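You operate a simulated robot arm through the tools that you are given. There is no shell and no other tool.

You are at the controls of a simulated robot arm. One attempt, no reset.

JOB
Push the green stool onto square 613, wipe its seat, then stand the teal mug on it.
Fine: slide the stool, don't lift it; yellow cloth, put back on the trolley. Set down upright: what you pick out. What is to be rubbed or washed off counts as gone when no trace of it is left.
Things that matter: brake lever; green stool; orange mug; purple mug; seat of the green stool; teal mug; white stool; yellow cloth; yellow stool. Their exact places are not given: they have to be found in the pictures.

Only the result counts: the job must be done as asked and must still hold three seconds after the hand-in. Knocking over, shifting, dropping, spilling or breaking anything else fails it. Flat cloth is picked up by pressing the open fingertips on it (5 to 10 N) and closing them slowly along it; thin cloth reads only 2 to 8 mm in the jaws.

ROBOT AND FRAMES
A 6-joint arm with a four-finger gripper on a trunk, on a base that drives. Base frame: it is fixed to the floor where the robot stands at the start and does not move with it; the origin is under the middle of the robot, x ahead of it, y to its left, z up. Units: m, degrees, N and s.
With the tool pointing down near the work surface it reaches from about 0.3 to 0.9 m from the robot's upright axis, wherever it stands. Its first joint turns from -166.0 to 166.0 degrees. Places, roughly: brake lever [1.8, -0.2, 0.7]; green stool [1.75, 1.25, 0.25]; orange mug, purple mug, teal mug [2, -0.5, 1]; seat of the green stool [1.8, 1.4, 0.4]; yellow cloth [1.75, -0.25, 0.75]. Payload 3.67 kg.
The tool frame sits at the grasp point between the pads (the TCP): z along the fingers, y along the line on which they close. The tips reach 0.028 m beyond it. Largest opening 0.112 m; the body of the gripper starts 0.073 m behind the TCP.
Orientation is that of the tool frame in the base frame, as [roll, pitch, yaw] about the fixed x, y, z axes, in that order (R = Rz(yaw) Ry(pitch) Rx(roll)). With the fingers straight down and closing along the base's y, the tool's x points along the base's -x, its y along +y and its z along -z.

CONTROLS
- The arm moves only by the tool move_arm. Its argument "plan" is one flat list of numbers, 7 for each row, row after row: the shift along the base's x, y, z in m, then the turn, a rotation vector about the base's x, y, z in rad, then the closure in counts, from 0 (fully open) to 255 (shut). In form: [x, y, z, wx, wy, wz, jaw, x, y, z, wx, wy, wz, jaw, ...]. A call has 1 to 20 rows; each row shifts and turns the commanded pose from where the row before left it. A row lasts 0.2 s, in which the tool goes at most 0.05 m and 8.6 degrees; a call with a longer step from one row to the next is refused whole, and so is a gripper value outside its range. Where a pose cannot be reached the arm comes as near as it can. A force on the tool above 90 N (or 10 N above the force at the start of the call, whichever is more), or a blocked arm, ends the call early, and 0.2 s more pass. The fingers move at their own pace and stop on an object; they squeeze with about 26 N. The grip force told is the motor's: it shows also when the fingers shut on nothing. Time passes only in rows, and 0.2 s behind the last, so rows that do not move let the fingers close. It gives the time, the measured TCP pose, the force on the tool (base axes), the opening and the grip force at its end, in the units of the frame above (readings bear some noise), with the torque about the TCP (base axes, N m) and any sound that the robot's microphone picked up.
- Cameras (640 x 400 px; columns grow to the right, rows downward): "scene" is now at [0.1036, 0.2036, 1.3191]; the picture's right is [-0.12, -0.99, 0.00], its down [-0.65, 0.08, -0.75] and it looks along [0.75, -0.09, -0.66] (base axes); focal length 260 px, centre (320, 200). "wrist" rides on the gripper at [0.06, -0.018, -0.104] in the tool frame; the picture's right is [0.29, 0.96, 0.00], its down [-0.80, 0.24, -0.55] and it looks along [-0.53, 0.16, 0.83] (tool axes); focal length 234 px, centre (320, 200).
- capture(camera): a new picture of that camera. The clock stands still meanwhile.
- base_move(legs): drives the robot by 1 to 6 legs, each [ahead, left, turn to the left] in m, m and degrees, along the robot's own axes; the way and the turn of a leg run together, so that a leg with both is an arc; at most 1.5 m and 180 degrees a leg. The arm and the cameras ride along, it lands a little off, and it stops where it bumps. It gives what a move gives.
- aim_head(pan, tilt): turns the head with the scene camera to pan (to the left, within 143 degrees either way) and tilt (down, from -29 to 69), counted from straight ahead of the robot. It gives what a move gives.
- measure_at(camera, pixels): for up to 12 pixels [column, row] of the newest picture of that camera ("zoom" is the newest enlarged one), the place [x, y, z] in the base frame of the surface seen there, good to about 0.002 m. The clock stands still meanwhile.
- enlarge(camera, box): a new picture of the part [left, top, right, bottom] of that camera's present view, enlarged. The clock stands still meanwhile.
- close_job(): hands the job in; it is judged then, once.

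Unless the task says otherwise, let go and move clear before handing in.

The tools are called after "Call:" by a JSON object that holds its "api" and its "payload". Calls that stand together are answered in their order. move_arm: Moves the arm, as the interface text tells. Its arguments: {"type":"object","properties":{"plan":{"type":"array","items":{"type":"number"}}},"required":["plan"]} The other tools are called the same way: base_move (legs) drives the base; aim_head (pan, tilt) turns the head that bears the scene camera; capture (camera) takes a picture; measure_at (camera, pixels) gives the place of the surface under pixels of a picture; enlarge (camera, box) takes an enlarged picture of a part of a camera's view; close_job () hands the job in.

At the start:

```text
t: 0.0
ee_pos: [0.7041, -0.2604, 0.5801]
ee_rot: [179.9, 0.0, -180.0]
force: [-0.3, 1.1, 0.4]
wrist_torque: [0.01, -0.03, 0.01]
finger_gap: 0.112
grasp_force: 0.1
robot x, y, heading: [-0.0001, -0.0012, -0.1]
head pan, tilt: [-7.0, 41.0]
```

scene: 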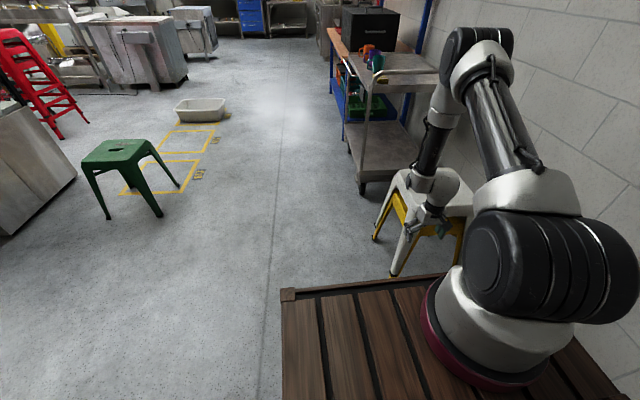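
wrist: 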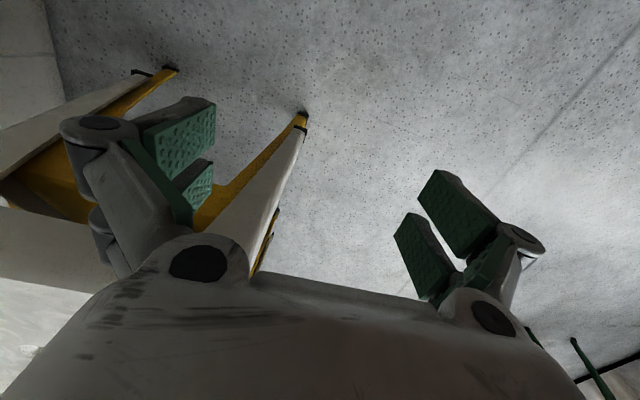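

The scene picture shows the green stool around (125,160), yellow floor squares at (165,175) and (190,140), and a trolley at (385,90) with mugs near (370,55). I'll enlarge those parts to read the square numbers and find the cloth.

Call:
{"api": "enlarge", "payload": {"camera": "scene", "box": [60, 80, 260, 230]}}

Call:
{"api": "enlarge", "payload": {"camera": "scene", "box": [310, 0, 470, 120]}}

```text
2.67 times, centred on (160, 155) of scene
```

zoom: 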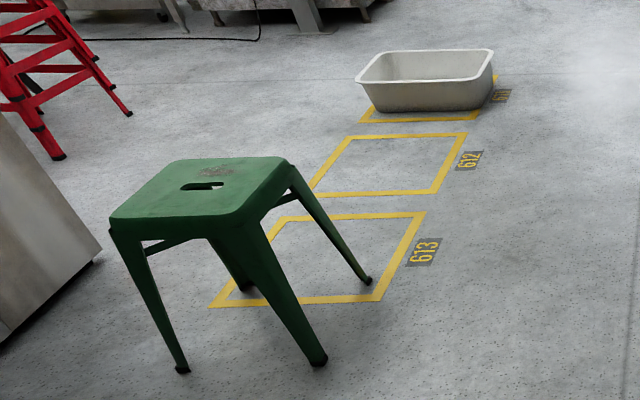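

```text
3.33 times, centred on (390, 60) of scene
```

zoom: 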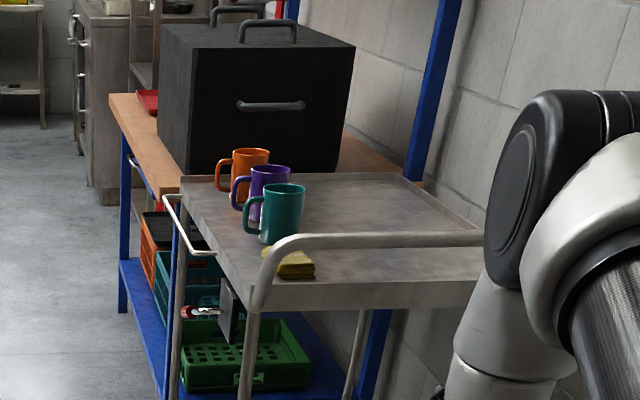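

I can read 613 beside the nearest square (zoom pixel (425,250)) and the stool stands half on it. I'll re-take that enlargement and measure the square's corners and the stool.

Call:
{"api": "enlarge", "payload": {"camera": "scene", "box": [70, 125, 222, 220]}}

```text
4.21 times, centred on (146, 172) of scene
```

zoom: 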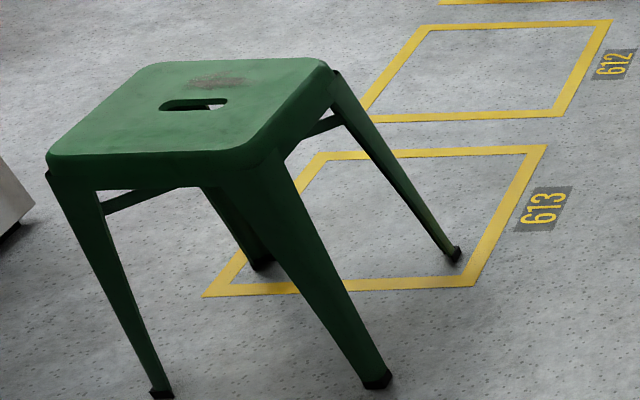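

Call:
{"api": "measure_at", "payload": {"camera": "zoom", "pixels": [[204, 296], [473, 285], [545, 146], [318, 154], [455, 257], [377, 384], [161, 394], [262, 264], [50, 155], [245, 155], [325, 65], [155, 65]]}}

Call:
{"api": "measure_at", "payload": {"camera": "zoom", "pixels": [[215, 80], [185, 85], [245, 82], [165, 105], [224, 101], [612, 20], [560, 116], [368, 121], [430, 27]]}}

```text
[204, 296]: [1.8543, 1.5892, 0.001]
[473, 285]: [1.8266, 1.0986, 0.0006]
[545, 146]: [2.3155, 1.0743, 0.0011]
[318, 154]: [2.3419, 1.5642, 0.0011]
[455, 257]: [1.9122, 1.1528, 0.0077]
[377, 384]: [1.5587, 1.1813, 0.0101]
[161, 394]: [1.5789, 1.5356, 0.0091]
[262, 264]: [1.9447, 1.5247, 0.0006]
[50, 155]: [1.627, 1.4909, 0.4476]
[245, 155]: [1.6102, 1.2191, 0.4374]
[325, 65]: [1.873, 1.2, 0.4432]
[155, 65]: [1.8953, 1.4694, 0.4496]
```

```text
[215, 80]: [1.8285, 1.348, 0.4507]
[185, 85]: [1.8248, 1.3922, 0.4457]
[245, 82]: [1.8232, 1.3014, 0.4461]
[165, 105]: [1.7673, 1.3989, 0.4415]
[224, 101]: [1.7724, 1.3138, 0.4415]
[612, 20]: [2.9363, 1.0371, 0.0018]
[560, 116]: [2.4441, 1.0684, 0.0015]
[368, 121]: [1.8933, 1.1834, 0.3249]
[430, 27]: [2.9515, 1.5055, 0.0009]
```

Square 613 is centred at about (2.085, 1.332) and the stool at about (1.751, 1.347), so it needs about +0.33 m in x. Next I'll measure the robot deck, the white/yellow stools and the trolley to plan the driving.

Call:
{"api": "capture", "payload": {"camera": "scene"}}

Call:
{"api": "measure_at", "payload": {"camera": "scene", "pixels": [[285, 295], [285, 380], [440, 276], [470, 340], [392, 275], [375, 238], [395, 175], [362, 190], [370, 92], [450, 85], [382, 62], [340, 55]]}}

Call:
{"api": "enlarge", "payload": {"camera": "scene", "box": [340, 30, 440, 95]}}

```text
taken
```

scene: 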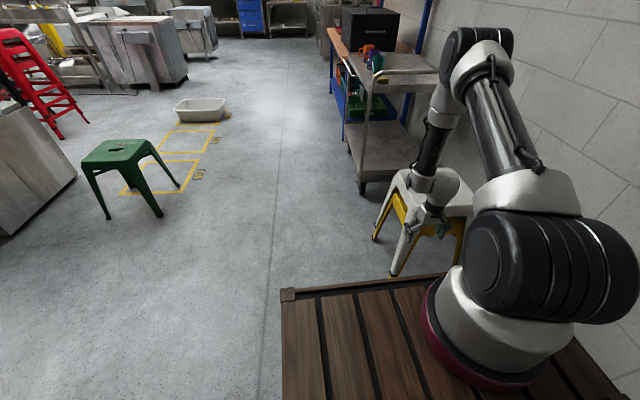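

```text
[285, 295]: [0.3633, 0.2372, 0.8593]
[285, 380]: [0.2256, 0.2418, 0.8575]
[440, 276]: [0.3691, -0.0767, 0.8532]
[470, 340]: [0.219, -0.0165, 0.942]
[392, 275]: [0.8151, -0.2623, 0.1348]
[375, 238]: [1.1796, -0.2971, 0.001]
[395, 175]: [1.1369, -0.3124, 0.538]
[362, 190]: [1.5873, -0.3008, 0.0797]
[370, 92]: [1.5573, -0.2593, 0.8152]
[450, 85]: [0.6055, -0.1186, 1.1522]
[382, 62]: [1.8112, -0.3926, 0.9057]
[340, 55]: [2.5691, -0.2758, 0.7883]
```

```text
6.15 times, centred on (390, 62) of scene
```

zoom: 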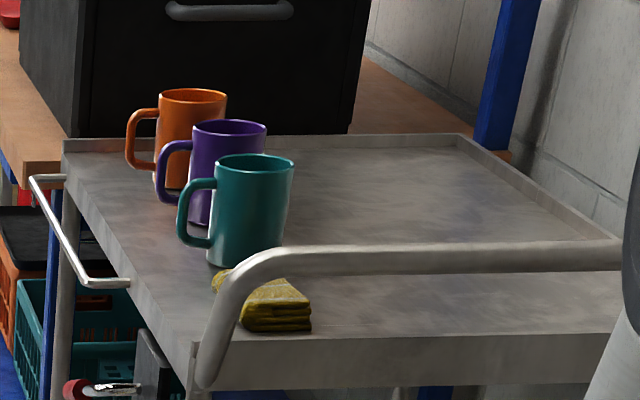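

The robot deck is at z≈0.855, reaching to x≈0.37, y≈0.24. The cloth is a folded pad on the trolley's near-left corner with the teal mug just behind it; I'll measure those in this zoom.

Call:
{"api": "measure_at", "payload": {"camera": "zoom", "pixels": [[270, 292], [240, 320], [310, 325], [265, 275], [305, 300], [215, 160], [290, 165], [250, 245], [185, 215], [250, 158], [195, 340], [65, 150]]}}

Call:
{"api": "measure_at", "payload": {"camera": "zoom", "pixels": [[460, 140], [400, 300], [300, 260], [210, 370], [600, 250], [75, 390], [120, 385], [90, 285], [40, 180], [160, 180], [135, 150], [330, 190]]}}

```text
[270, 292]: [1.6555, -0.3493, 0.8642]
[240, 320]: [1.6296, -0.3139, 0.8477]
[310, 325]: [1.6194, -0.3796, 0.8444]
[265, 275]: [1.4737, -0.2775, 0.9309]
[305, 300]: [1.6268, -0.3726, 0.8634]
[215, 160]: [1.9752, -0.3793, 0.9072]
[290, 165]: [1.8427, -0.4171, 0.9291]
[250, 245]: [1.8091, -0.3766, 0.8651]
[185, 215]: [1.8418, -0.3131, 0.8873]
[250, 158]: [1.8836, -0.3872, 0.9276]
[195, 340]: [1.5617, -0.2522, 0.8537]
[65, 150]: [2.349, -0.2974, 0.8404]
```

```text
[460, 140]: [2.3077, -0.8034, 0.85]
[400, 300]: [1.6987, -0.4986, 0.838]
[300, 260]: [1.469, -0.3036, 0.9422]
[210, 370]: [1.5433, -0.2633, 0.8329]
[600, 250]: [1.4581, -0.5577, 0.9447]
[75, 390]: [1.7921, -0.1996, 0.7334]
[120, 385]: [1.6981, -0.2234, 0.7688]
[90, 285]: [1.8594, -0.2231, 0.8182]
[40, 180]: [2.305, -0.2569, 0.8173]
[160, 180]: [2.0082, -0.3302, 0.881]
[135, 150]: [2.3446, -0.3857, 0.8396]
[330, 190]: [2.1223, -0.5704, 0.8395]
```

The trolley top is at z≈0.838: cloth near (1.64,-0.35), teal mug near (1.845,-0.39) with its handle toward +y, and a red lever near (1.79,-0.20,0.73). Before driving to the stool I'll look to the left for obstacles.

Call:
{"api": "aim_head", "payload": {"pan": 60, "tilt": 40}}

Call:
{"api": "capture", "payload": {"camera": "scene"}}

```text
t: 1.4
ee_pos: [0.7027, -0.2599, 0.5813]
ee_rot: [179.9, -0.1, 179.9]
force: [0.9, -0.8, -0.2]
wrist_torque: [-0.02, -0.01, 0.02]
finger_gap: 0.112
grasp_force: 0.0
robot x, y, heading: [-0.0027, -0.0015, -0.0]
head pan, tilt: [60.0, 40.0]
```

```text
taken
```

scene: 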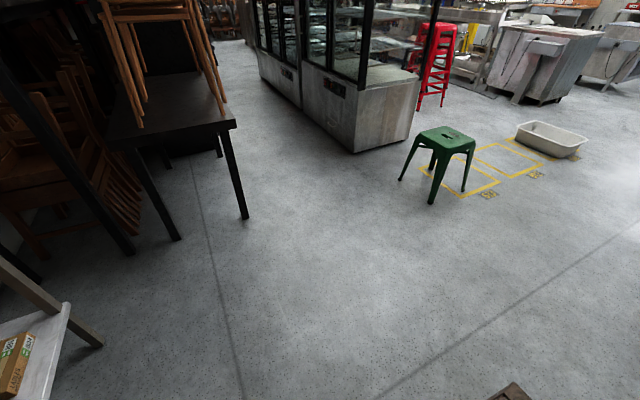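

Call:
{"api": "measure_at", "payload": {"camera": "scene", "pixels": [[243, 218], [178, 240], [234, 124], [353, 152], [415, 138], [102, 346], [68, 305], [300, 300]]}}

Call:
{"api": "enlarge", "payload": {"camera": "scene", "box": [380, 115, 520, 215]}}

```text
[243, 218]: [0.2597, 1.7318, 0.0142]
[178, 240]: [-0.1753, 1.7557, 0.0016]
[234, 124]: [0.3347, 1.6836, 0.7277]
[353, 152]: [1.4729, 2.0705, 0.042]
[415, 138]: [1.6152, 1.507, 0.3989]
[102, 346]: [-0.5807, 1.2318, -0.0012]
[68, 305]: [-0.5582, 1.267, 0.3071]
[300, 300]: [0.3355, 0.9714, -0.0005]
```

```text
4.00 times, centred on (450, 165) of scene
```

zoom: 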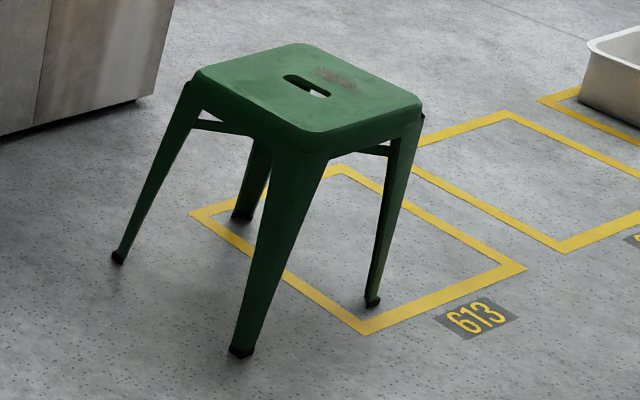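

The way is clear on the left (table leg at (0.26,1.73), display case from y≈2.07). I'll drive left and then diagonally ahead, stopping short of the stool.

Call:
{"api": "base_move", "payload": {"legs": [[0, 0.6, 0], [0.8, 0.75, 0]]}}

Call:
{"api": "aim_head", "payload": {"pan": 0, "tilt": 45}}

Call:
{"api": "capture", "payload": {"camera": "scene"}}

```text
t: 10.0
ee_pos: [1.5021, 1.0991, 0.5812]
ee_rot: [180.0, 0.0, 180.0]
force: [0.3, -0.5, -0.5]
wrist_torque: [0.02, 0.03, -0.05]
finger_gap: 0.1121
grasp_force: 0.1
robot x, y, heading: [0.7982, 1.359, 0.0]
head pan, tilt: [60.0, 40.0]
```

```text
t: 11.3
ee_pos: [1.5032, 1.0977, 0.5824]
ee_rot: [179.9, 0.0, -179.9]
force: [-0.3, 0.0, 0.1]
wrist_torque: [-0.01, 0.0, 0.02]
finger_gap: 0.1117
grasp_force: 0.0
robot x, y, heading: [0.7967, 1.3588, -0.2]
head pan, tilt: [0.0, 45.0]
```

```text
taken
```

scene: 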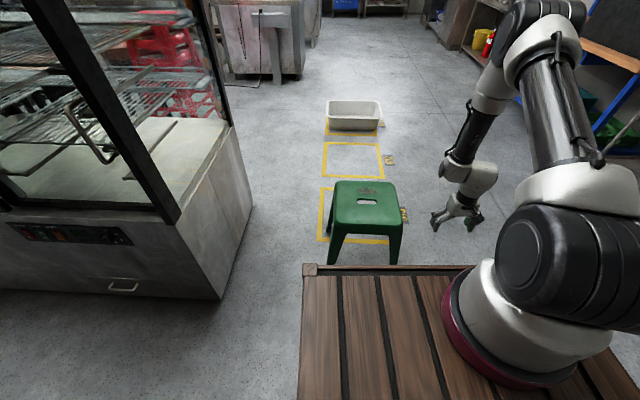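

Robot is at (0.797,1.359), heading ~0, with the stool straight ahead at (365,210). I'll zoom on the stool to measure its front skirt.

Call:
{"api": "enlarge", "payload": {"camera": "scene", "box": [300, 165, 430, 275]}}

```text
3.64 times, centred on (365, 220) of scene
```

zoom: 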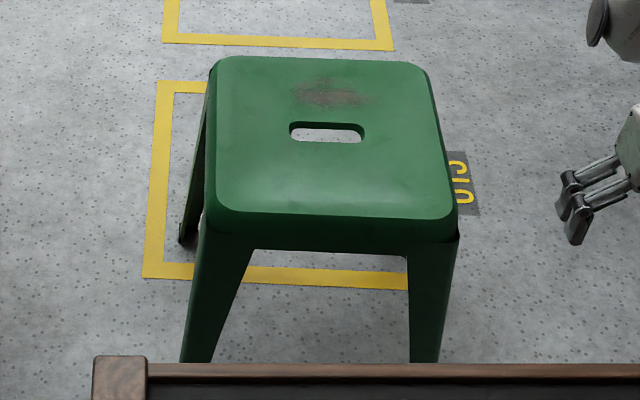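

Call:
{"api": "measure_at", "payload": {"camera": "zoom", "pixels": [[330, 213], [330, 222], [330, 235], [330, 248], [240, 215], [430, 218], [220, 200], [452, 210], [225, 60], [420, 70], [330, 57], [410, 270]]}}

Call:
{"api": "measure_at", "payload": {"camera": "zoom", "pixels": [[320, 85], [300, 92], [360, 97], [325, 104], [292, 130], [362, 133], [327, 123], [327, 141], [200, 300], [430, 320], [143, 276], [157, 83]]}}

```text
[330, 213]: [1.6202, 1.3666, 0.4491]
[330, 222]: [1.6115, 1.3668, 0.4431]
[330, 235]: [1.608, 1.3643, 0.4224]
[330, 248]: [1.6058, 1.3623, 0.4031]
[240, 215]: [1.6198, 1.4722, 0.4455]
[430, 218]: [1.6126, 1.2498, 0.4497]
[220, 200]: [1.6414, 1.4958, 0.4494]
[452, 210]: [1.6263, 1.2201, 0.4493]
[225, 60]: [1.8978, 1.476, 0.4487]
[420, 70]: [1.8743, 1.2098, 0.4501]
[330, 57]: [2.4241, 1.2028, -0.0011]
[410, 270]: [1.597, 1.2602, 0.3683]
```

```text
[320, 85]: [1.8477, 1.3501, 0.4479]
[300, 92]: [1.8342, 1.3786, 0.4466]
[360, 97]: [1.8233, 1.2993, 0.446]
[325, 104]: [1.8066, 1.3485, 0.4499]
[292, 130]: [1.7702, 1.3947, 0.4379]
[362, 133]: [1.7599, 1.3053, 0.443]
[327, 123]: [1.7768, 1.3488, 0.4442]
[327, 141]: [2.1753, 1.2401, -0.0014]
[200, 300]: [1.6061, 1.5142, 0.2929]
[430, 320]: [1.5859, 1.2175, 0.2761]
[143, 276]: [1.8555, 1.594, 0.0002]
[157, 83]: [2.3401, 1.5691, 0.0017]
```

The skirt's front face is at x≈1.608 (z 0.40–0.443), yaw ≈ -3°, matching the square. I'll bring the open gripper in front of the robot, turn it -3°, and then drive ahead so the push fits in the arm's reach.

Call:
{"api": "move_arm", "payload": {"plan": [-0.029, 0.0355, 0, 0, 0, -0.0524, 0, -0.029, 0.0355, 0, 0, 0, 0, 0, -0.029, 0.0355, 0, 0, 0, 0, 0, -0.029, 0.0355, 0, 0, 0, 0, 0, -0.029, 0.0355, 0, 0, 0, 0, 0, -0.029, 0.0355, 0, 0, 0, 0, 0, -0.029, 0.0355, 0, 0, 0, 0, 0, 0, 0, 0, 0, 0, 0, 0]}}

Call:
{"api": "capture", "payload": {"camera": "scene"}}

```text
t: 13.1
ee_pos: [1.4214, 1.3521, 0.5882]
ee_rot: [179.8, -0.1, 176.9]
force: [-0.4, -0.5, -0.3]
wrist_torque: [0.05, -0.03, -0.02]
finger_gap: 0.112
grasp_force: 0.1
out of reach, approached as far as the arm can: row 3, 4, 5, 6, 7
robot x, y, heading: [0.8006, 1.3585, -0.0]
head pan, tilt: [0.0, 45.0]
```

```text
taken
```

scene: 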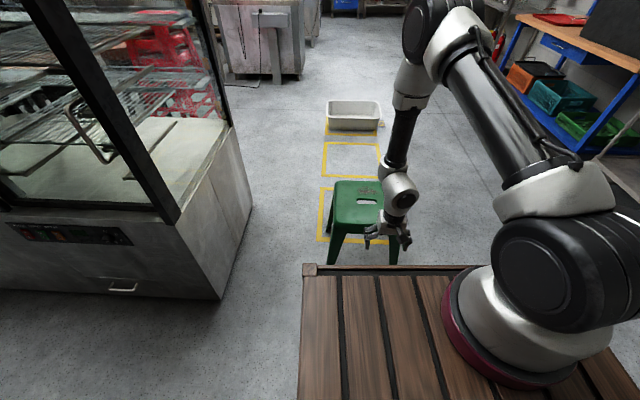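

The arm's inner limit here is about 0.62 m ahead of the robot, so I'll drive just 0.10 m ahead, then shift the tool a bit forward and lower it in front of the skirt.

Call:
{"api": "base_move", "payload": {"legs": [[0.1, 0, 0]]}}

Call:
{"api": "move_arm", "payload": {"plan": [0.02, -0.003, 0, 0, 0, 0, 0, 0, 0, -0.04, 0, 0, 0, 0, 0, 0, -0.04, 0, 0, 0, 0, 0, 0, -0.04, 0, 0, 0, 0, 0, 0, -0.04, 0, 0, 0, 0, 0, 0, -0.02, 0, 0, 0, 0, 0, 0, 0, 0, 0, 0, 0]}}

Call:
{"api": "capture", "payload": {"camera": "scene"}}

Call:
{"api": "capture", "payload": {"camera": "wrist"}}

```text
t: 14.3
ee_pos: [1.5191, 1.3527, 0.5882]
ee_rot: [-179.9, -0.1, 177.1]
force: [-0.6, -0.4, 0.4]
wrist_torque: [0.01, -0.03, -0.01]
finger_gap: 0.1119
grasp_force: 0.1
robot x, y, heading: [0.8985, 1.3578, 0.3]
head pan, tilt: [0.0, 45.0]
```

```text
t: 15.9
ee_pos: [1.544, 1.3563, 0.4089]
ee_rot: [-179.9, -0.2, 177.1]
force: [-0.1, 0.1, -0.5]
wrist_torque: [-0.02, 0.0, 0.03]
finger_gap: 0.1121
grasp_force: 0.1
out of reach, approached as far as the arm can: row 1, 2, 3, 4
robot x, y, heading: [0.9008, 1.3579, 0.3]
head pan, tilt: [0.0, 45.0]
```

```text
taken
```

scene: 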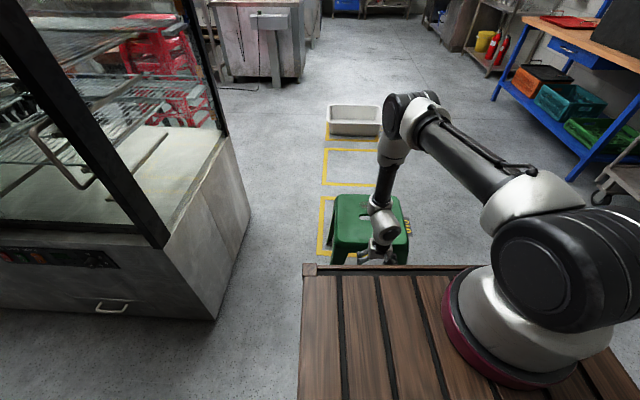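

```text
taken
```

wrist: 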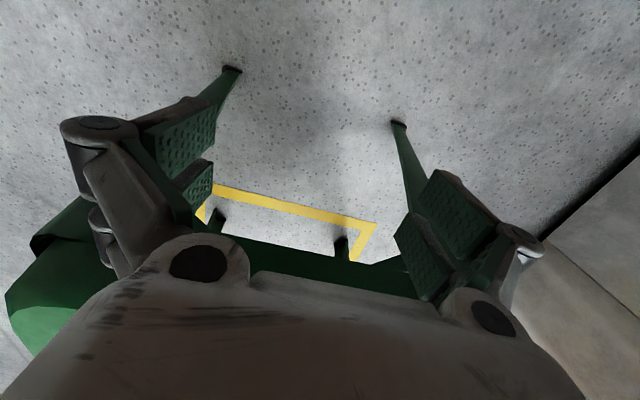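

The fingers straddle the middle of the front skirt, TCP at (1.544,1.356,0.409). I'll go forward gently to contact and push a few centimetres, watching force.

Call:
{"api": "move_arm", "payload": {"plan": [0.02, 0, 0, 0, 0, 0, 0, 0.02, 0, 0, 0, 0, 0, 0, 0.01, 0, 0, 0, 0, 0, 0, 0.01, 0, 0, 0, 0, 0, 0, 0.01, -0.0005, 0, 0, 0, 0, 0, 0.01, -0.0005, 0, 0, 0, 0, 0, 0.01, -0.0005, 0, 0, 0, 0, 0, 0.01, -0.0005, 0, 0, 0, 0, 0]}}

Call:
{"api": "capture", "payload": {"camera": "scene"}}

Call:
{"api": "enlarge", "payload": {"camera": "scene", "box": [300, 165, 430, 275]}}

```text
t: 17.7
ee_pos: [1.6357, 1.3533, 0.4093]
ee_rot: [180.0, -0.1, 177.1]
force: [-11.5, 3.1, -1.2]
wrist_torque: [0.22, 0.12, 0.0]
finger_gap: 0.1115
grasp_force: 0.1
out of reach, approached as far as the arm can: row 1
robot x, y, heading: [0.8957, 1.3564, -0.0]
head pan, tilt: [0.0, 45.0]
```

```text
taken
```

scene: 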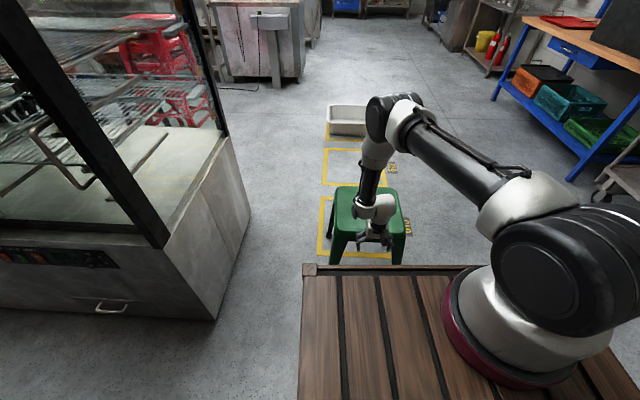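

```text
3.64 times, centred on (365, 220) of scene
```

zoom: 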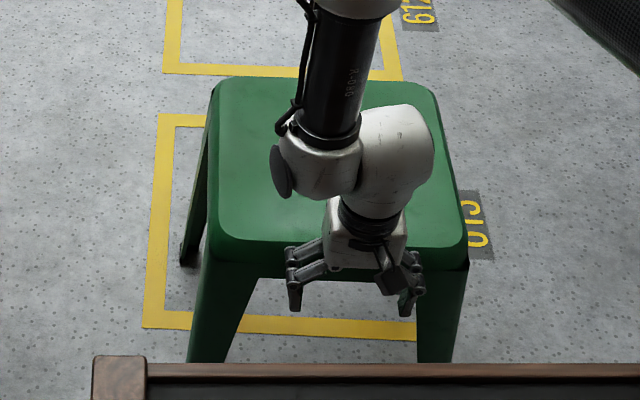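

Force is 11.5 N and the stool seems to be moving; I'll check that all four seat corners are still at 0.45 m (no tilting).

Call:
{"api": "measure_at", "payload": {"camera": "zoom", "pixels": [[240, 240], [215, 225], [462, 235], [230, 82], [425, 92], [270, 150], [440, 180], [235, 150]]}}

```text
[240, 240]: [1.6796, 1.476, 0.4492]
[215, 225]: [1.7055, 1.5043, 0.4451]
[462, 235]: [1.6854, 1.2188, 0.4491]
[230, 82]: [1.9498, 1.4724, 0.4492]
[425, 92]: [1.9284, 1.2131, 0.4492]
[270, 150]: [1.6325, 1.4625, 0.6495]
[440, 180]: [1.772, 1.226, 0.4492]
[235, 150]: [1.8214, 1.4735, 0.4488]
```

Seat is level at 0.449, so it slides without tipping. Continue pushing 0.13 m.

Call:
{"api": "move_arm", "payload": {"plan": [0.01, -0.0005, 0, 0, 0, 0, 0, 0.01, -0.0005, 0, 0, 0, 0, 0, 0.01, -0.0005, 0, 0, 0, 0, 0, 0.01, -0.0005, 0, 0, 0, 0, 0, 0.01, -0.0005, 0, 0, 0, 0, 0, 0.01, -0.0005, 0, 0, 0, 0, 0, 0.01, -0.0005, 0, 0, 0, 0, 0, 0.01, -0.0005, 0, 0, 0, 0, 0, 0.01, -0.0005, 0, 0, 0, 0, 0, 0.01, -0.0005, 0, 0, 0, 0, 0, 0.01, -0.0005, 0, 0, 0, 0, 0, 0.01, -0.0005, 0, 0, 0, 0, 0, 0.01, -0.0005, 0, 0, 0, 0, 0]}}

Call:
{"api": "capture", "payload": {"camera": "scene"}}

Call:
{"api": "enlarge", "payload": {"camera": "scene", "box": [300, 165, 430, 275]}}

```text
t: 20.5
ee_pos: [1.7647, 1.3448, 0.4067]
ee_rot: [179.9, 0.0, 177.2]
force: [-10.2, 1.4, -0.2]
wrist_torque: [0.02, 0.09, 0.05]
finger_gap: 0.1124
grasp_force: 0.0
robot x, y, heading: [0.8975, 1.3598, -0.3]
head pan, tilt: [0.0, 45.0]
```

```text
taken
```

scene: 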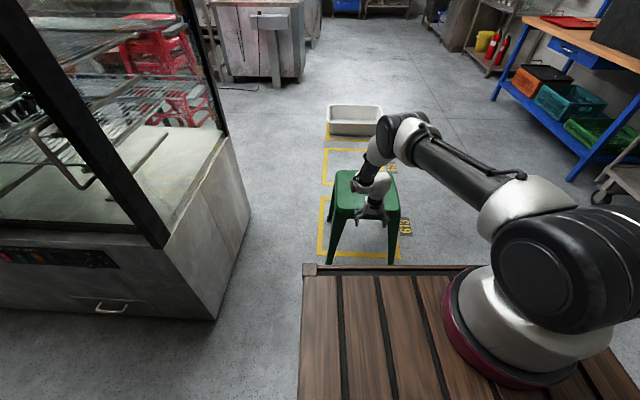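

```text
3.64 times, centred on (365, 220) of scene
```

zoom: 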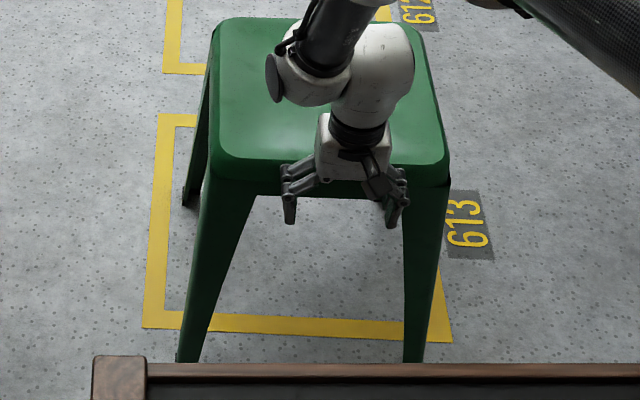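

The stool has slid about 0.17 m. I'll measure the seat corners again to gauge remaining distance and yaw.

Call:
{"api": "measure_at", "payload": {"camera": "zoom", "pixels": [[245, 163], [218, 140], [430, 168], [447, 155], [214, 70], [428, 80], [225, 25], [187, 205], [185, 355], [413, 355]]}}

```text
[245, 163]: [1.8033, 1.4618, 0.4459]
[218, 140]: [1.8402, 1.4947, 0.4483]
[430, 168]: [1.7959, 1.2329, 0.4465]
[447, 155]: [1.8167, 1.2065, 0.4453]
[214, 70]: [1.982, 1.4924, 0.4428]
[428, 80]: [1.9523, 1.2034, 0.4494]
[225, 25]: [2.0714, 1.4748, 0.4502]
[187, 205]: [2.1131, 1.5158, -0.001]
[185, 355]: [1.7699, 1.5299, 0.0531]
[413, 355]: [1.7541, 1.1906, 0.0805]
```

Level and straight; about 0.165 m remain and about -0.015 m in y. I'll back the arm off, drive 0.18 m nearer, then finish the push.

Call:
{"api": "move_arm", "payload": {"plan": [-0.03, 0, 0, 0, 0, 0, 0, -0.04, 0, 0, 0, 0, 0, 0, -0.04, 0, 0, 0, 0, 0, 0, -0.04, 0, 0, 0, 0, 0, 0, -0.04, 0, 0, 0, 0, 0, 0, 0, 0, 0, 0, 0, 0, 0]}}

Call:
{"api": "base_move", "payload": {"legs": [[0.165, 0, 0]]}}

Call:
{"api": "capture", "payload": {"camera": "scene"}}

Call:
{"api": "enlarge", "payload": {"camera": "scene", "box": [280, 165, 440, 275]}}

```text
t: 21.9
ee_pos: [1.5773, 1.3456, 0.4079]
ee_rot: [180.0, -0.1, 177.0]
force: [-0.9, 0.4, 0.0]
wrist_torque: [-0.01, 0.0, 0.01]
finger_gap: 0.1119
grasp_force: 0.0
robot x, y, heading: [0.8969, 1.3608, 0.1]
head pan, tilt: [0.0, 45.0]
```

```text
t: 23.3
ee_pos: [1.7403, 1.3451, 0.4081]
ee_rot: [-180.0, -0.1, 177.0]
force: [0.0, 0.1, 0.6]
wrist_torque: [0.0, 0.01, 0.01]
finger_gap: 0.1121
grasp_force: 0.1
robot x, y, heading: [1.0621, 1.3584, -0.1]
head pan, tilt: [0.0, 45.0]
```

```text
taken
```

scene: 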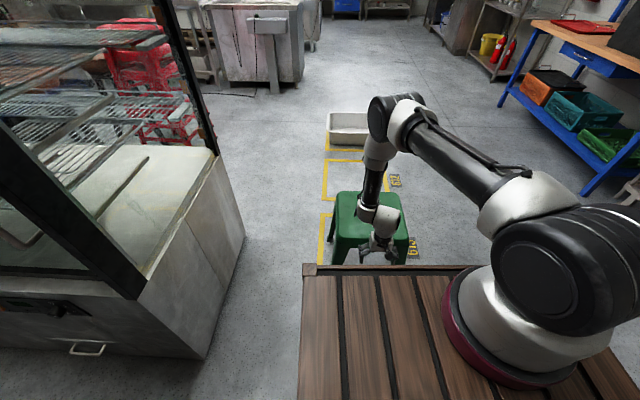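

```text
3.64 times, centred on (360, 220) of scene
```

zoom: 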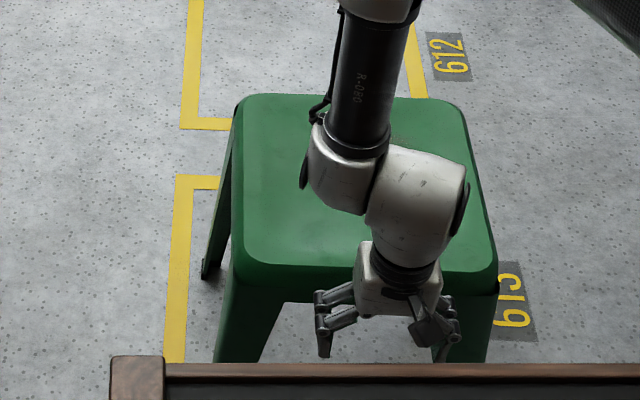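

TCP is at 1.740, 0.025 m short of contact. I'll push to x≈1.90 with a slight -y drift, then measure.

Call:
{"api": "move_arm", "payload": {"plan": [0.02, 0.0, 0, 0, 0, 0, 0, 0.01, -0.001, 0, 0, 0, 0, 0, 0.01, -0.001, 0, 0, 0, 0, 0, 0.01, -0.001, 0, 0, 0, 0, 0, 0.01, -0.001, 0, 0, 0, 0, 0, 0.01, -0.001, 0, 0, 0, 0, 0, 0.01, -0.001, 0, 0, 0, 0, 0, 0.01, -0.001, 0, 0, 0, 0, 0, 0.01, -0.001, 0, 0, 0, 0, 0, 0.01, -0.001, 0, 0, 0, 0, 0, 0.01, -0.001, 0, 0, 0, 0, 0, 0.01, -0.001, 0, 0, 0, 0, 0, 0.01, -0.001, 0, 0, 0, 0, 0, 0.01, -0.001, 0, 0, 0, 0, 0, 0.01, -0.001, 0, 0, 0, 0, 0]}}

Call:
{"api": "enlarge", "payload": {"camera": "scene", "box": [280, 165, 440, 275]}}

```text
t: 26.5
ee_pos: [1.9006, 1.332, 0.407]
ee_rot: [179.9, -0.2, 176.9]
force: [-10.7, 1.7, -2.2]
wrist_torque: [0.1, 0.15, -0.02]
finger_gap: 0.1117
grasp_force: 0.0
robot x, y, heading: [1.0634, 1.3614, -0.1]
head pan, tilt: [0.0, 45.0]
```

```text
3.64 times, centred on (360, 220) of scene
```

zoom: 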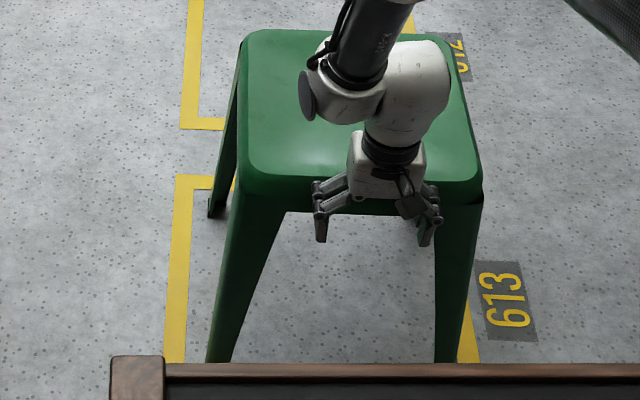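

Nearly there; I'll measure the seat edges and the visible rear-left foot.

Call:
{"api": "measure_at", "payload": {"camera": "zoom", "pixels": [[270, 173], [247, 155], [460, 178], [478, 165], [243, 90], [462, 100], [262, 33], [214, 210], [212, 355], [445, 355], [233, 186], [440, 45]]}}

```text
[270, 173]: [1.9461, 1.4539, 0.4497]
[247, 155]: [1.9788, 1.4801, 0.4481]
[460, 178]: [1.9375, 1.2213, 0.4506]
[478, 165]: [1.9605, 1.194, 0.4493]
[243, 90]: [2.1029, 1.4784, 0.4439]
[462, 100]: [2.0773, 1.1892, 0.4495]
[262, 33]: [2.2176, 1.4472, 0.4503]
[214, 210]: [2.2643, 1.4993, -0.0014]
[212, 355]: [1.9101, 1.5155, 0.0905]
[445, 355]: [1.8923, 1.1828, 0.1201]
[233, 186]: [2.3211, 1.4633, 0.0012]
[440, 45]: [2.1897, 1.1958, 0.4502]
```

Comparing legs and seat edge with before, the stool has moved about 0.323 m; about 0.012 m remains. I'll nudge that, then back off and raise.

Call:
{"api": "move_arm", "payload": {"plan": [0.006, 0, 0, 0, 0, 0, 0, 0.006, -0.001, 0, 0, 0, 0, 0, 0, 0, 0, 0, 0, 0, 0, -0.02, 0, 0, 0, 0, 0, 0, -0.04, 0, 0, 0, 0, 0, 0, -0.04, 0, 0, 0, 0, 0, 0, -0.04, 0, 0, 0, 0, 0, 0, 0, 0, 0.04, 0, 0, 0, 0, 0, 0, 0.045, 0, 0, 0, 0, 0, 0, 0.045, 0, 0, 0, 0, 0, 0, 0.045, 0, 0, 0, 0, 0, 0, 0.045, 0, 0, 0, 0]}}

Call:
{"api": "capture", "payload": {"camera": "scene"}}

Call:
{"api": "enlarge", "payload": {"camera": "scene", "box": [280, 165, 440, 275]}}

```text
t: 29.1
ee_pos: [1.7733, 1.3302, 0.6285]
ee_rot: [-180.0, -0.2, 176.9]
force: [-0.5, 0.6, -0.7]
wrist_torque: [-0.01, 0.02, 0.0]
finger_gap: 0.112
grasp_force: 0.1
robot x, y, heading: [1.0675, 1.362, 0.2]
head pan, tilt: [0.0, 45.0]
```

```text
taken
```

scene: 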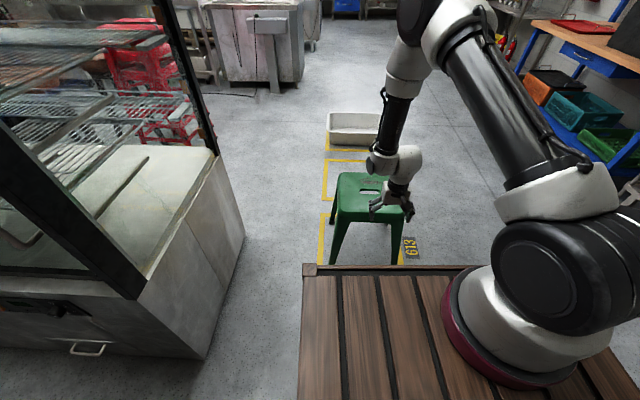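

```text
3.64 times, centred on (360, 220) of scene
```

zoom: 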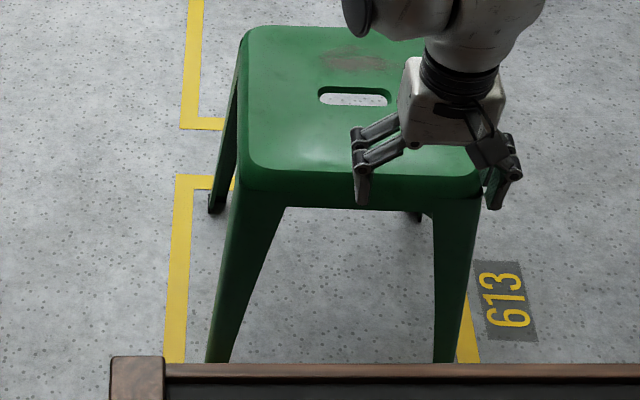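

The stool now stands inside the square from this side. I'll raise the arm, back off, and drive to the trolley's left side, checking the stool feet on the way.

Call:
{"api": "move_arm", "payload": {"plan": [0, 0, 0.045, 0, 0, 0, 0, 0, 0, 0.045, 0, 0, 0, 0, 0, 0, 0.045, 0, 0, 0, 0, 0, 0, 0.045, 0, 0, 0, 0, 0, 0, 0.045, 0, 0, 0, 0, 0, 0, 0.045, 0, 0, 0, 0, 0, 0, 0.045, 0, 0, 0, 0, 0, 0, 0.045, 0, 0, 0, 0, 0, 0, 0.045, 0, 0, 0, 0, 0, 0, 0.045, 0, 0, 0, 0, 0, 0, 0.045, 0, 0, 0, 0, 0, 0, 0, 0, 0, 0, 0]}}

Call:
{"api": "base_move", "payload": {"legs": [[-0.3, 0, 0], [0, -0.98, 0], [0.9, 0, 0]]}}

Call:
{"api": "aim_head", "payload": {"pan": 65, "tilt": 40}}

Call:
{"api": "capture", "payload": {"camera": "scene"}}

```text
t: 31.7
ee_pos: [1.7741, 1.3301, 1.1216]
ee_rot: [-179.9, -0.2, 177.0]
force: [-0.2, 0.7, -0.1]
wrist_torque: [-0.02, 0.02, 0.02]
finger_gap: 0.1116
grasp_force: 0.1
robot x, y, heading: [1.0614, 1.3629, -0.1]
head pan, tilt: [0.0, 45.0]
```

```text
t: 42.8
ee_pos: [2.3806, 0.3532, 1.1221]
ee_rot: [-179.9, 0.0, 177.6]
force: [-0.8, 0.1, 0.0]
wrist_torque: [0.0, -0.02, 0.02]
finger_gap: 0.1118
grasp_force: 0.0
robot x, y, heading: [1.6671, 0.3722, 0.4]
head pan, tilt: [0.0, 45.0]
```

```text
t: 44.1
ee_pos: [2.3798, 0.3532, 1.1211]
ee_rot: [-180.0, -0.1, 177.6]
force: [-0.6, -0.1, 0.1]
wrist_torque: [0.0, 0.0, 0.02]
finger_gap: 0.1118
grasp_force: 0.1
robot x, y, heading: [1.6636, 0.3772, 0.5]
head pan, tilt: [65.0, 40.0]
```

```text
taken
```

scene: 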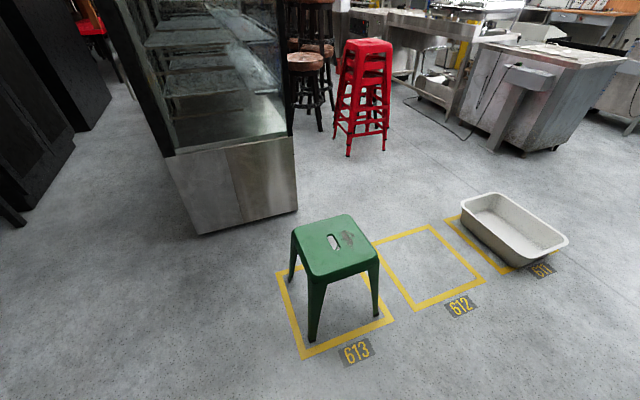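

Call:
{"api": "enlarge", "payload": {"camera": "scene", "box": [255, 205, 415, 365]}}

```text
2.50 times, centred on (335, 285) of scene
```

zoom: 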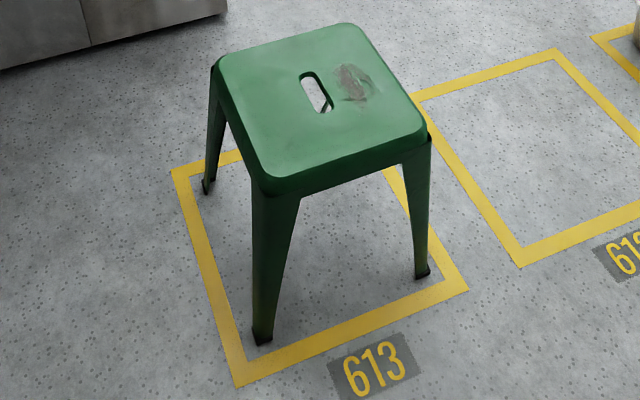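

Call:
{"api": "measure_at", "payload": {"camera": "zoom", "pixels": [[262, 335], [424, 271], [209, 186], [237, 386], [468, 288], [172, 169], [222, 57], [345, 25], [424, 125], [270, 190], [351, 78], [325, 85]]}}

```text
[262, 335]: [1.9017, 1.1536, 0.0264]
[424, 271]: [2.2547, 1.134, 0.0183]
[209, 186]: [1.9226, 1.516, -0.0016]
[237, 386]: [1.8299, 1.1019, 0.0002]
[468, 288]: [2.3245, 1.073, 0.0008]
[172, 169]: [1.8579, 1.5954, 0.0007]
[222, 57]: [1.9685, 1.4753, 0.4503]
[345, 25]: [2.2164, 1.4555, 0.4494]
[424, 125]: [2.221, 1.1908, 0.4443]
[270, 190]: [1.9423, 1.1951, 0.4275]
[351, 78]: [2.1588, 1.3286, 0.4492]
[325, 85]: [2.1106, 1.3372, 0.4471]
```

The feet sit at (1.902,1.154), (2.255,1.134), (1.923,1.516), centred within 1 cm of square 613. Now I turn to face the trolley.

Call:
{"api": "base_move", "payload": {"legs": [[0, 0, -90]]}}

Call:
{"api": "aim_head", "payload": {"pan": 0, "tilt": 40}}

Call:
{"api": "capture", "payload": {"camera": "scene"}}

Call:
{"api": "capture", "payload": {"camera": "wrist"}}

```text
t: 48.4
ee_pos: [1.6318, -0.336, 1.1223]
ee_rot: [180.0, 0.0, 86.4]
force: [0.2, -0.5, 0.9]
wrist_torque: [0.02, 0.04, 0.01]
finger_gap: 0.112
grasp_force: 0.0
robot x, y, heading: [1.6691, 0.3746, -90.6]
head pan, tilt: [65.0, 40.0]
```

```text
t: 49.8
ee_pos: [1.6314, -0.3361, 1.122]
ee_rot: [-180.0, -0.1, 86.3]
force: [-0.3, -0.5, 0.0]
wrist_torque: [-0.01, -0.01, -0.01]
finger_gap: 0.1121
grasp_force: 0.0
robot x, y, heading: [1.6683, 0.3731, -90.9]
head pan, tilt: [0.0, 40.0]
```

```text
taken
```

scene: 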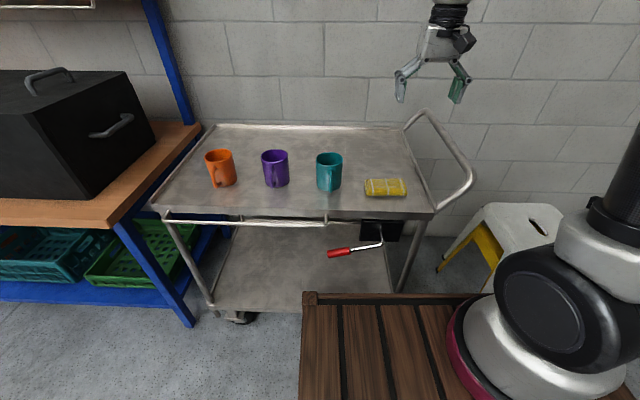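

```text
taken
```

wrist: 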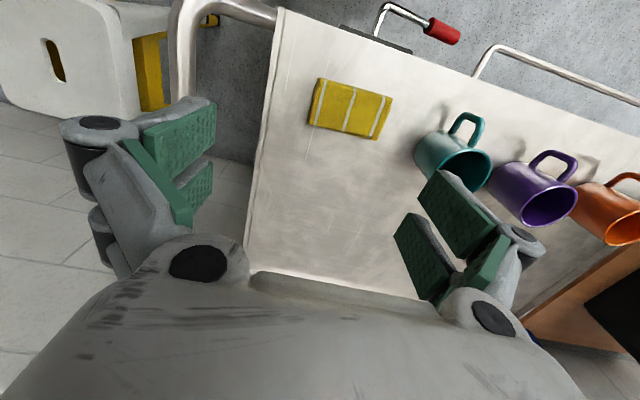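

Now I see the trolley top with cloth at (385,187), mugs, and the red brake lever at (350,250). I'll zoom on both the lever and the cloth.

Call:
{"api": "enlarge", "payload": {"camera": "scene", "box": [310, 205, 430, 285]}}

Call:
{"api": "enlarge", "payload": {"camera": "scene", "box": [300, 140, 430, 220]}}

Call:
{"api": "measure_at", "payload": {"camera": "zoom", "pixels": [[330, 200], [332, 270], [515, 200], [515, 265], [420, 225], [420, 255], [85, 75], [205, 75], [150, 65], [140, 150], [145, 250], [250, 250]]}}

```text
5.00 times, centred on (370, 245) of scene
```

zoom: 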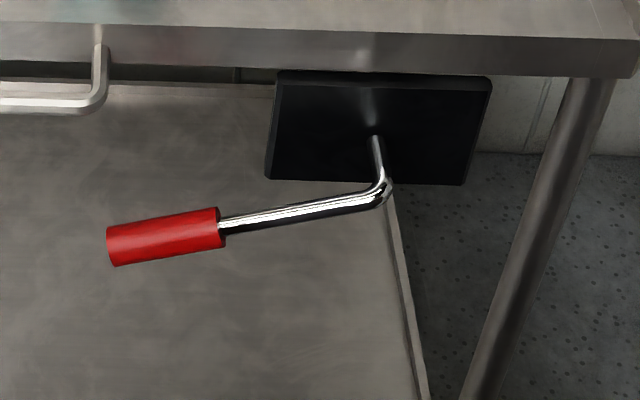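

```text
4.92 times, centred on (365, 180) of scene
```

zoom: 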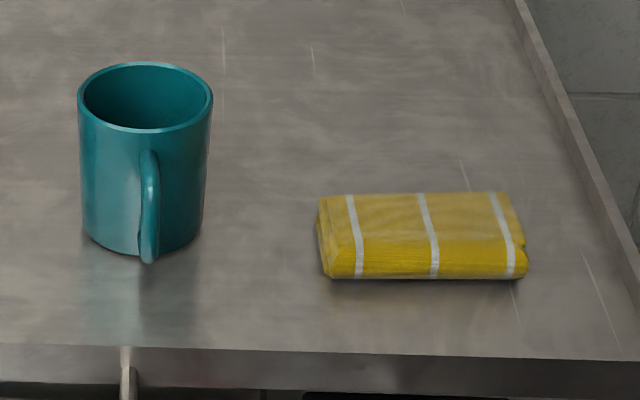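

```text
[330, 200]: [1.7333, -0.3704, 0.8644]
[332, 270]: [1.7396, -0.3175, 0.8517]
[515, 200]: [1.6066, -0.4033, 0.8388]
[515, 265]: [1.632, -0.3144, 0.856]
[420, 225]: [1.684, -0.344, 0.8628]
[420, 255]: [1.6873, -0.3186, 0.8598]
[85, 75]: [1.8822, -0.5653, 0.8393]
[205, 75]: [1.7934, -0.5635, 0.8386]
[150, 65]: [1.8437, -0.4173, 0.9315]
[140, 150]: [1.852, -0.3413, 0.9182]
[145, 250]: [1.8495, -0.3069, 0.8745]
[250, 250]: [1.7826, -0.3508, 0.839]
```

The cloth is a folded pad spanning x 1.632–1.737, y -0.373–-0.314, top z≈0.864 on the tray at 0.839. I'll turn the tool so the fingers close along y over the pad, staying above it, and look.

Call:
{"api": "move_arm", "payload": {"plan": [0.0044, -0.0006, 0, 0, 0, 0.1363, 0, 0.0044, -0.0006, 0, 0, 0, 0.1363, 0, 0.0044, -0.0006, 0, 0, 0, 0.1363, 0, 0.0044, -0.0006, 0, 0, 0, 0.1363, 0, 0.0044, -0.0006, 0, 0, 0, 0.1363, 0, 0.0044, -0.0006, 0, 0, 0, 0.1363, 0, 0.0044, -0.0006, 0, 0, 0, 0.1363, 0, 0.0044, -0.0006, 0, 0, 0, 0.1363, 0, 0.0044, -0.0006, 0, 0, 0, 0.1363, 0, 0.0044, -0.0006, 0, 0, 0, 0.1363, 0, 0.0044, -0.0006, 0, 0, 0, 0.1363, 0, 0.0044, -0.0006, 0, 0, 0, 0.1363, 0, 0, 0, 0, 0, 0, 0, 0]}}

Call:
{"api": "capture", "payload": {"camera": "wrist"}}

Call:
{"api": "capture", "payload": {"camera": "scene"}}

```text
t: 52.6
ee_pos: [1.6828, -0.3427, 1.1203]
ee_rot: [179.9, -0.1, -179.9]
force: [1.1, 0.3, 0.4]
wrist_torque: [0.03, -0.01, 0.05]
finger_gap: 0.1119
grasp_force: 0.1
robot x, y, heading: [1.6687, 0.3752, -90.7]
head pan, tilt: [0.0, 40.0]
```

```text
taken
```

wrist: 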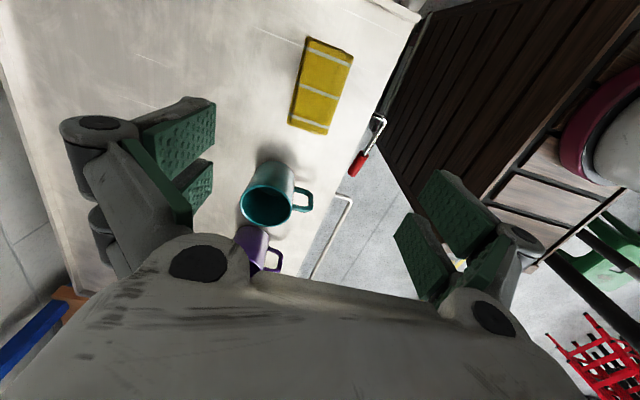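

```text
taken
```

scene: 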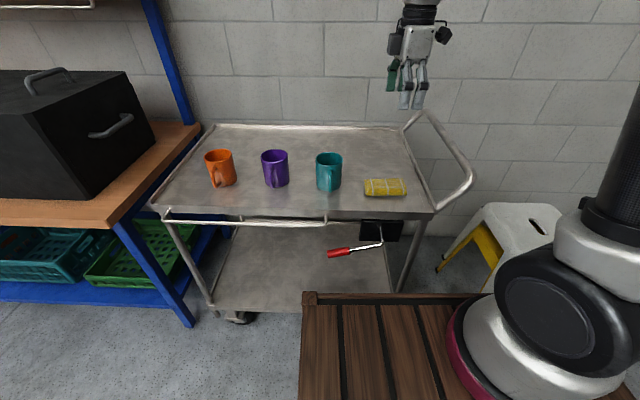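

The tool is above the pad with the fingers closing along y. I'll check the pad's corners in the wrist view at (320,85).

Call:
{"api": "measure_at", "payload": {"camera": "wrist", "pixels": [[310, 40], [352, 54], [328, 132], [291, 120], [322, 85], [300, 80], [341, 92], [265, 205], [300, 200], [245, 190], [285, 180]]}}

```text
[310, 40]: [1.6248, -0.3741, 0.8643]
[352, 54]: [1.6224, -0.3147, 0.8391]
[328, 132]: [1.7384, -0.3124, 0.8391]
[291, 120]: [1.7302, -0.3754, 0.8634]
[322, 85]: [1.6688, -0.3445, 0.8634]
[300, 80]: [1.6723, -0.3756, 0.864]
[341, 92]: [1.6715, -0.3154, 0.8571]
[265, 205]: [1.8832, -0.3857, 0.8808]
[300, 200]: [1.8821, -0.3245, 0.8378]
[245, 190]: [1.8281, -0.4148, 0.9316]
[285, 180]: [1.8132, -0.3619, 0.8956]
```

Pad centre is (1.681,-0.345), width 0.062. Descending with open fingers astride it to TCP z≈0.872.

Call:
{"api": "move_arm", "payload": {"plan": [-0.001, -0.002, -0.04, 0, 0, 0, 0, 0, 0, -0.04, 0, 0, 0, 0, 0, 0, -0.04, 0, 0, 0, 0, 0, 0, -0.04, 0, 0, 0, 0, 0, 0, -0.03, 0, 0, 0, 0, 0, 0, -0.02, 0, 0, 0, 0, 0, 0, -0.015, 0, 0, 0, 0, 0, 0, -0.01, 0, 0, 0, 0, 0, 0, -0.008, 0, 0, 0, 0, 0, 0, -0.005, 0, 0, 0, 0, 0, 0, 0, 0, 0, 0, 0]}}

Call:
{"api": "capture", "payload": {"camera": "wrist"}}

Call:
{"api": "enlarge", "payload": {"camera": "scene", "box": [300, 120, 460, 220]}}

```text
t: 55.0
ee_pos: [1.6836, -0.345, 0.8747]
ee_rot: [-180.0, -0.1, -180.0]
force: [-0.8, 0.2, 0.2]
wrist_torque: [0.01, -0.05, 0.0]
finger_gap: 0.1118
grasp_force: 0.0
robot x, y, heading: [1.6671, 0.3772, -90.7]
head pan, tilt: [0.0, 40.0]
```

```text
taken
```

wrist: 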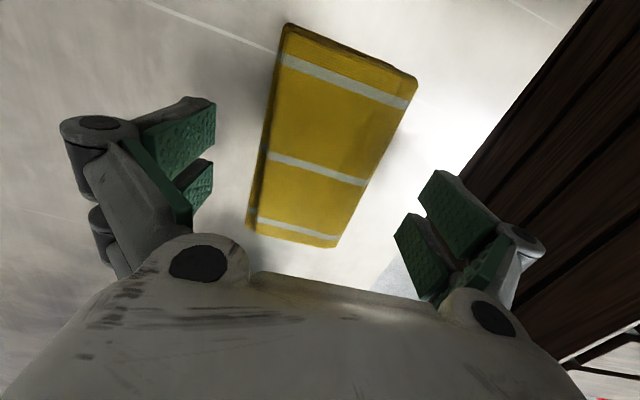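

```text
4.00 times, centred on (380, 170) of scene
```

zoom: 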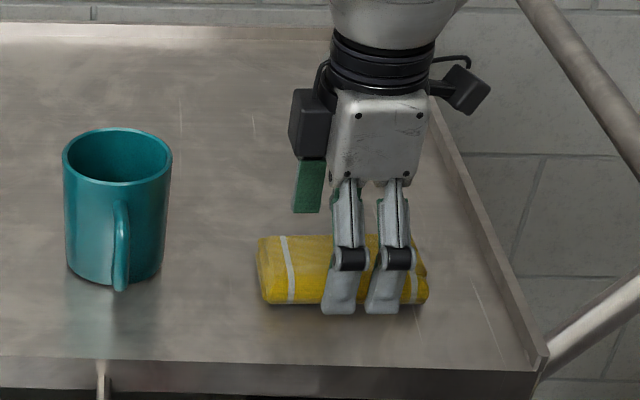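

The open fingers straddle the pad with tips ~8 mm above the tray. I'll drop 3 mm and close slowly.

Call:
{"api": "move_arm", "payload": {"plan": [0, 0, -0.003, 0, 0, 0, 0, 0, 0, 0, 0, 0, 0, 60, 0, 0, 0, 0, 0, 0, 90, 0, 0, 0, 0, 0, 0, 105, 0, 0, 0, 0, 0, 0, 115, 0, 0, 0, 0, 0, 0, 125, 0, 0, 0, 0, 0, 0, 135, 0, 0, 0, 0, 0, 0, 145, 0, 0, 0, 0, 0, 0, 155]}}

Call:
{"api": "capture", "payload": {"camera": "wrist"}}

Call:
{"api": "enlarge", "payload": {"camera": "scene", "box": [300, 120, 460, 220]}}

```text
t: 57.0
ee_pos: [1.6844, -0.3459, 0.8712]
ee_rot: [-180.0, -0.1, -180.0]
force: [-0.1, -1.1, 4.8]
wrist_torque: [-0.01, 0.03, -0.11]
finger_gap: 0.0674
grasp_force: 25.4
robot x, y, heading: [1.6655, 0.3769, -90.5]
head pan, tilt: [0.0, 40.0]
```

```text
taken
```

wrist: 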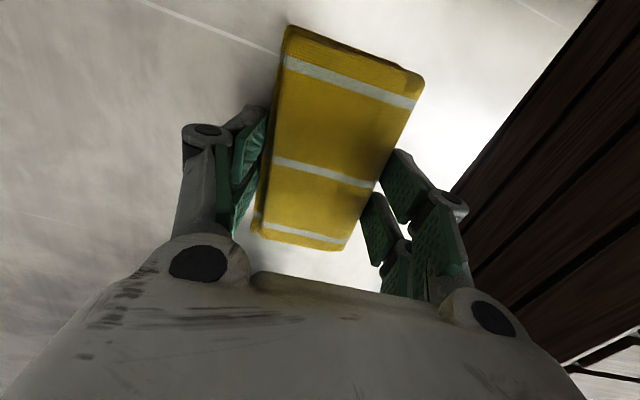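

```text
4.00 times, centred on (380, 170) of scene
```

zoom: 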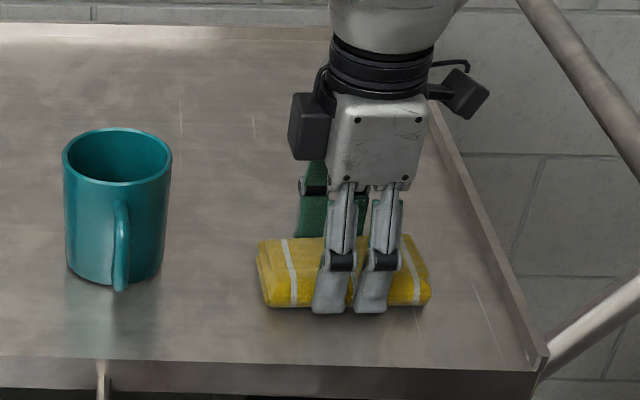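

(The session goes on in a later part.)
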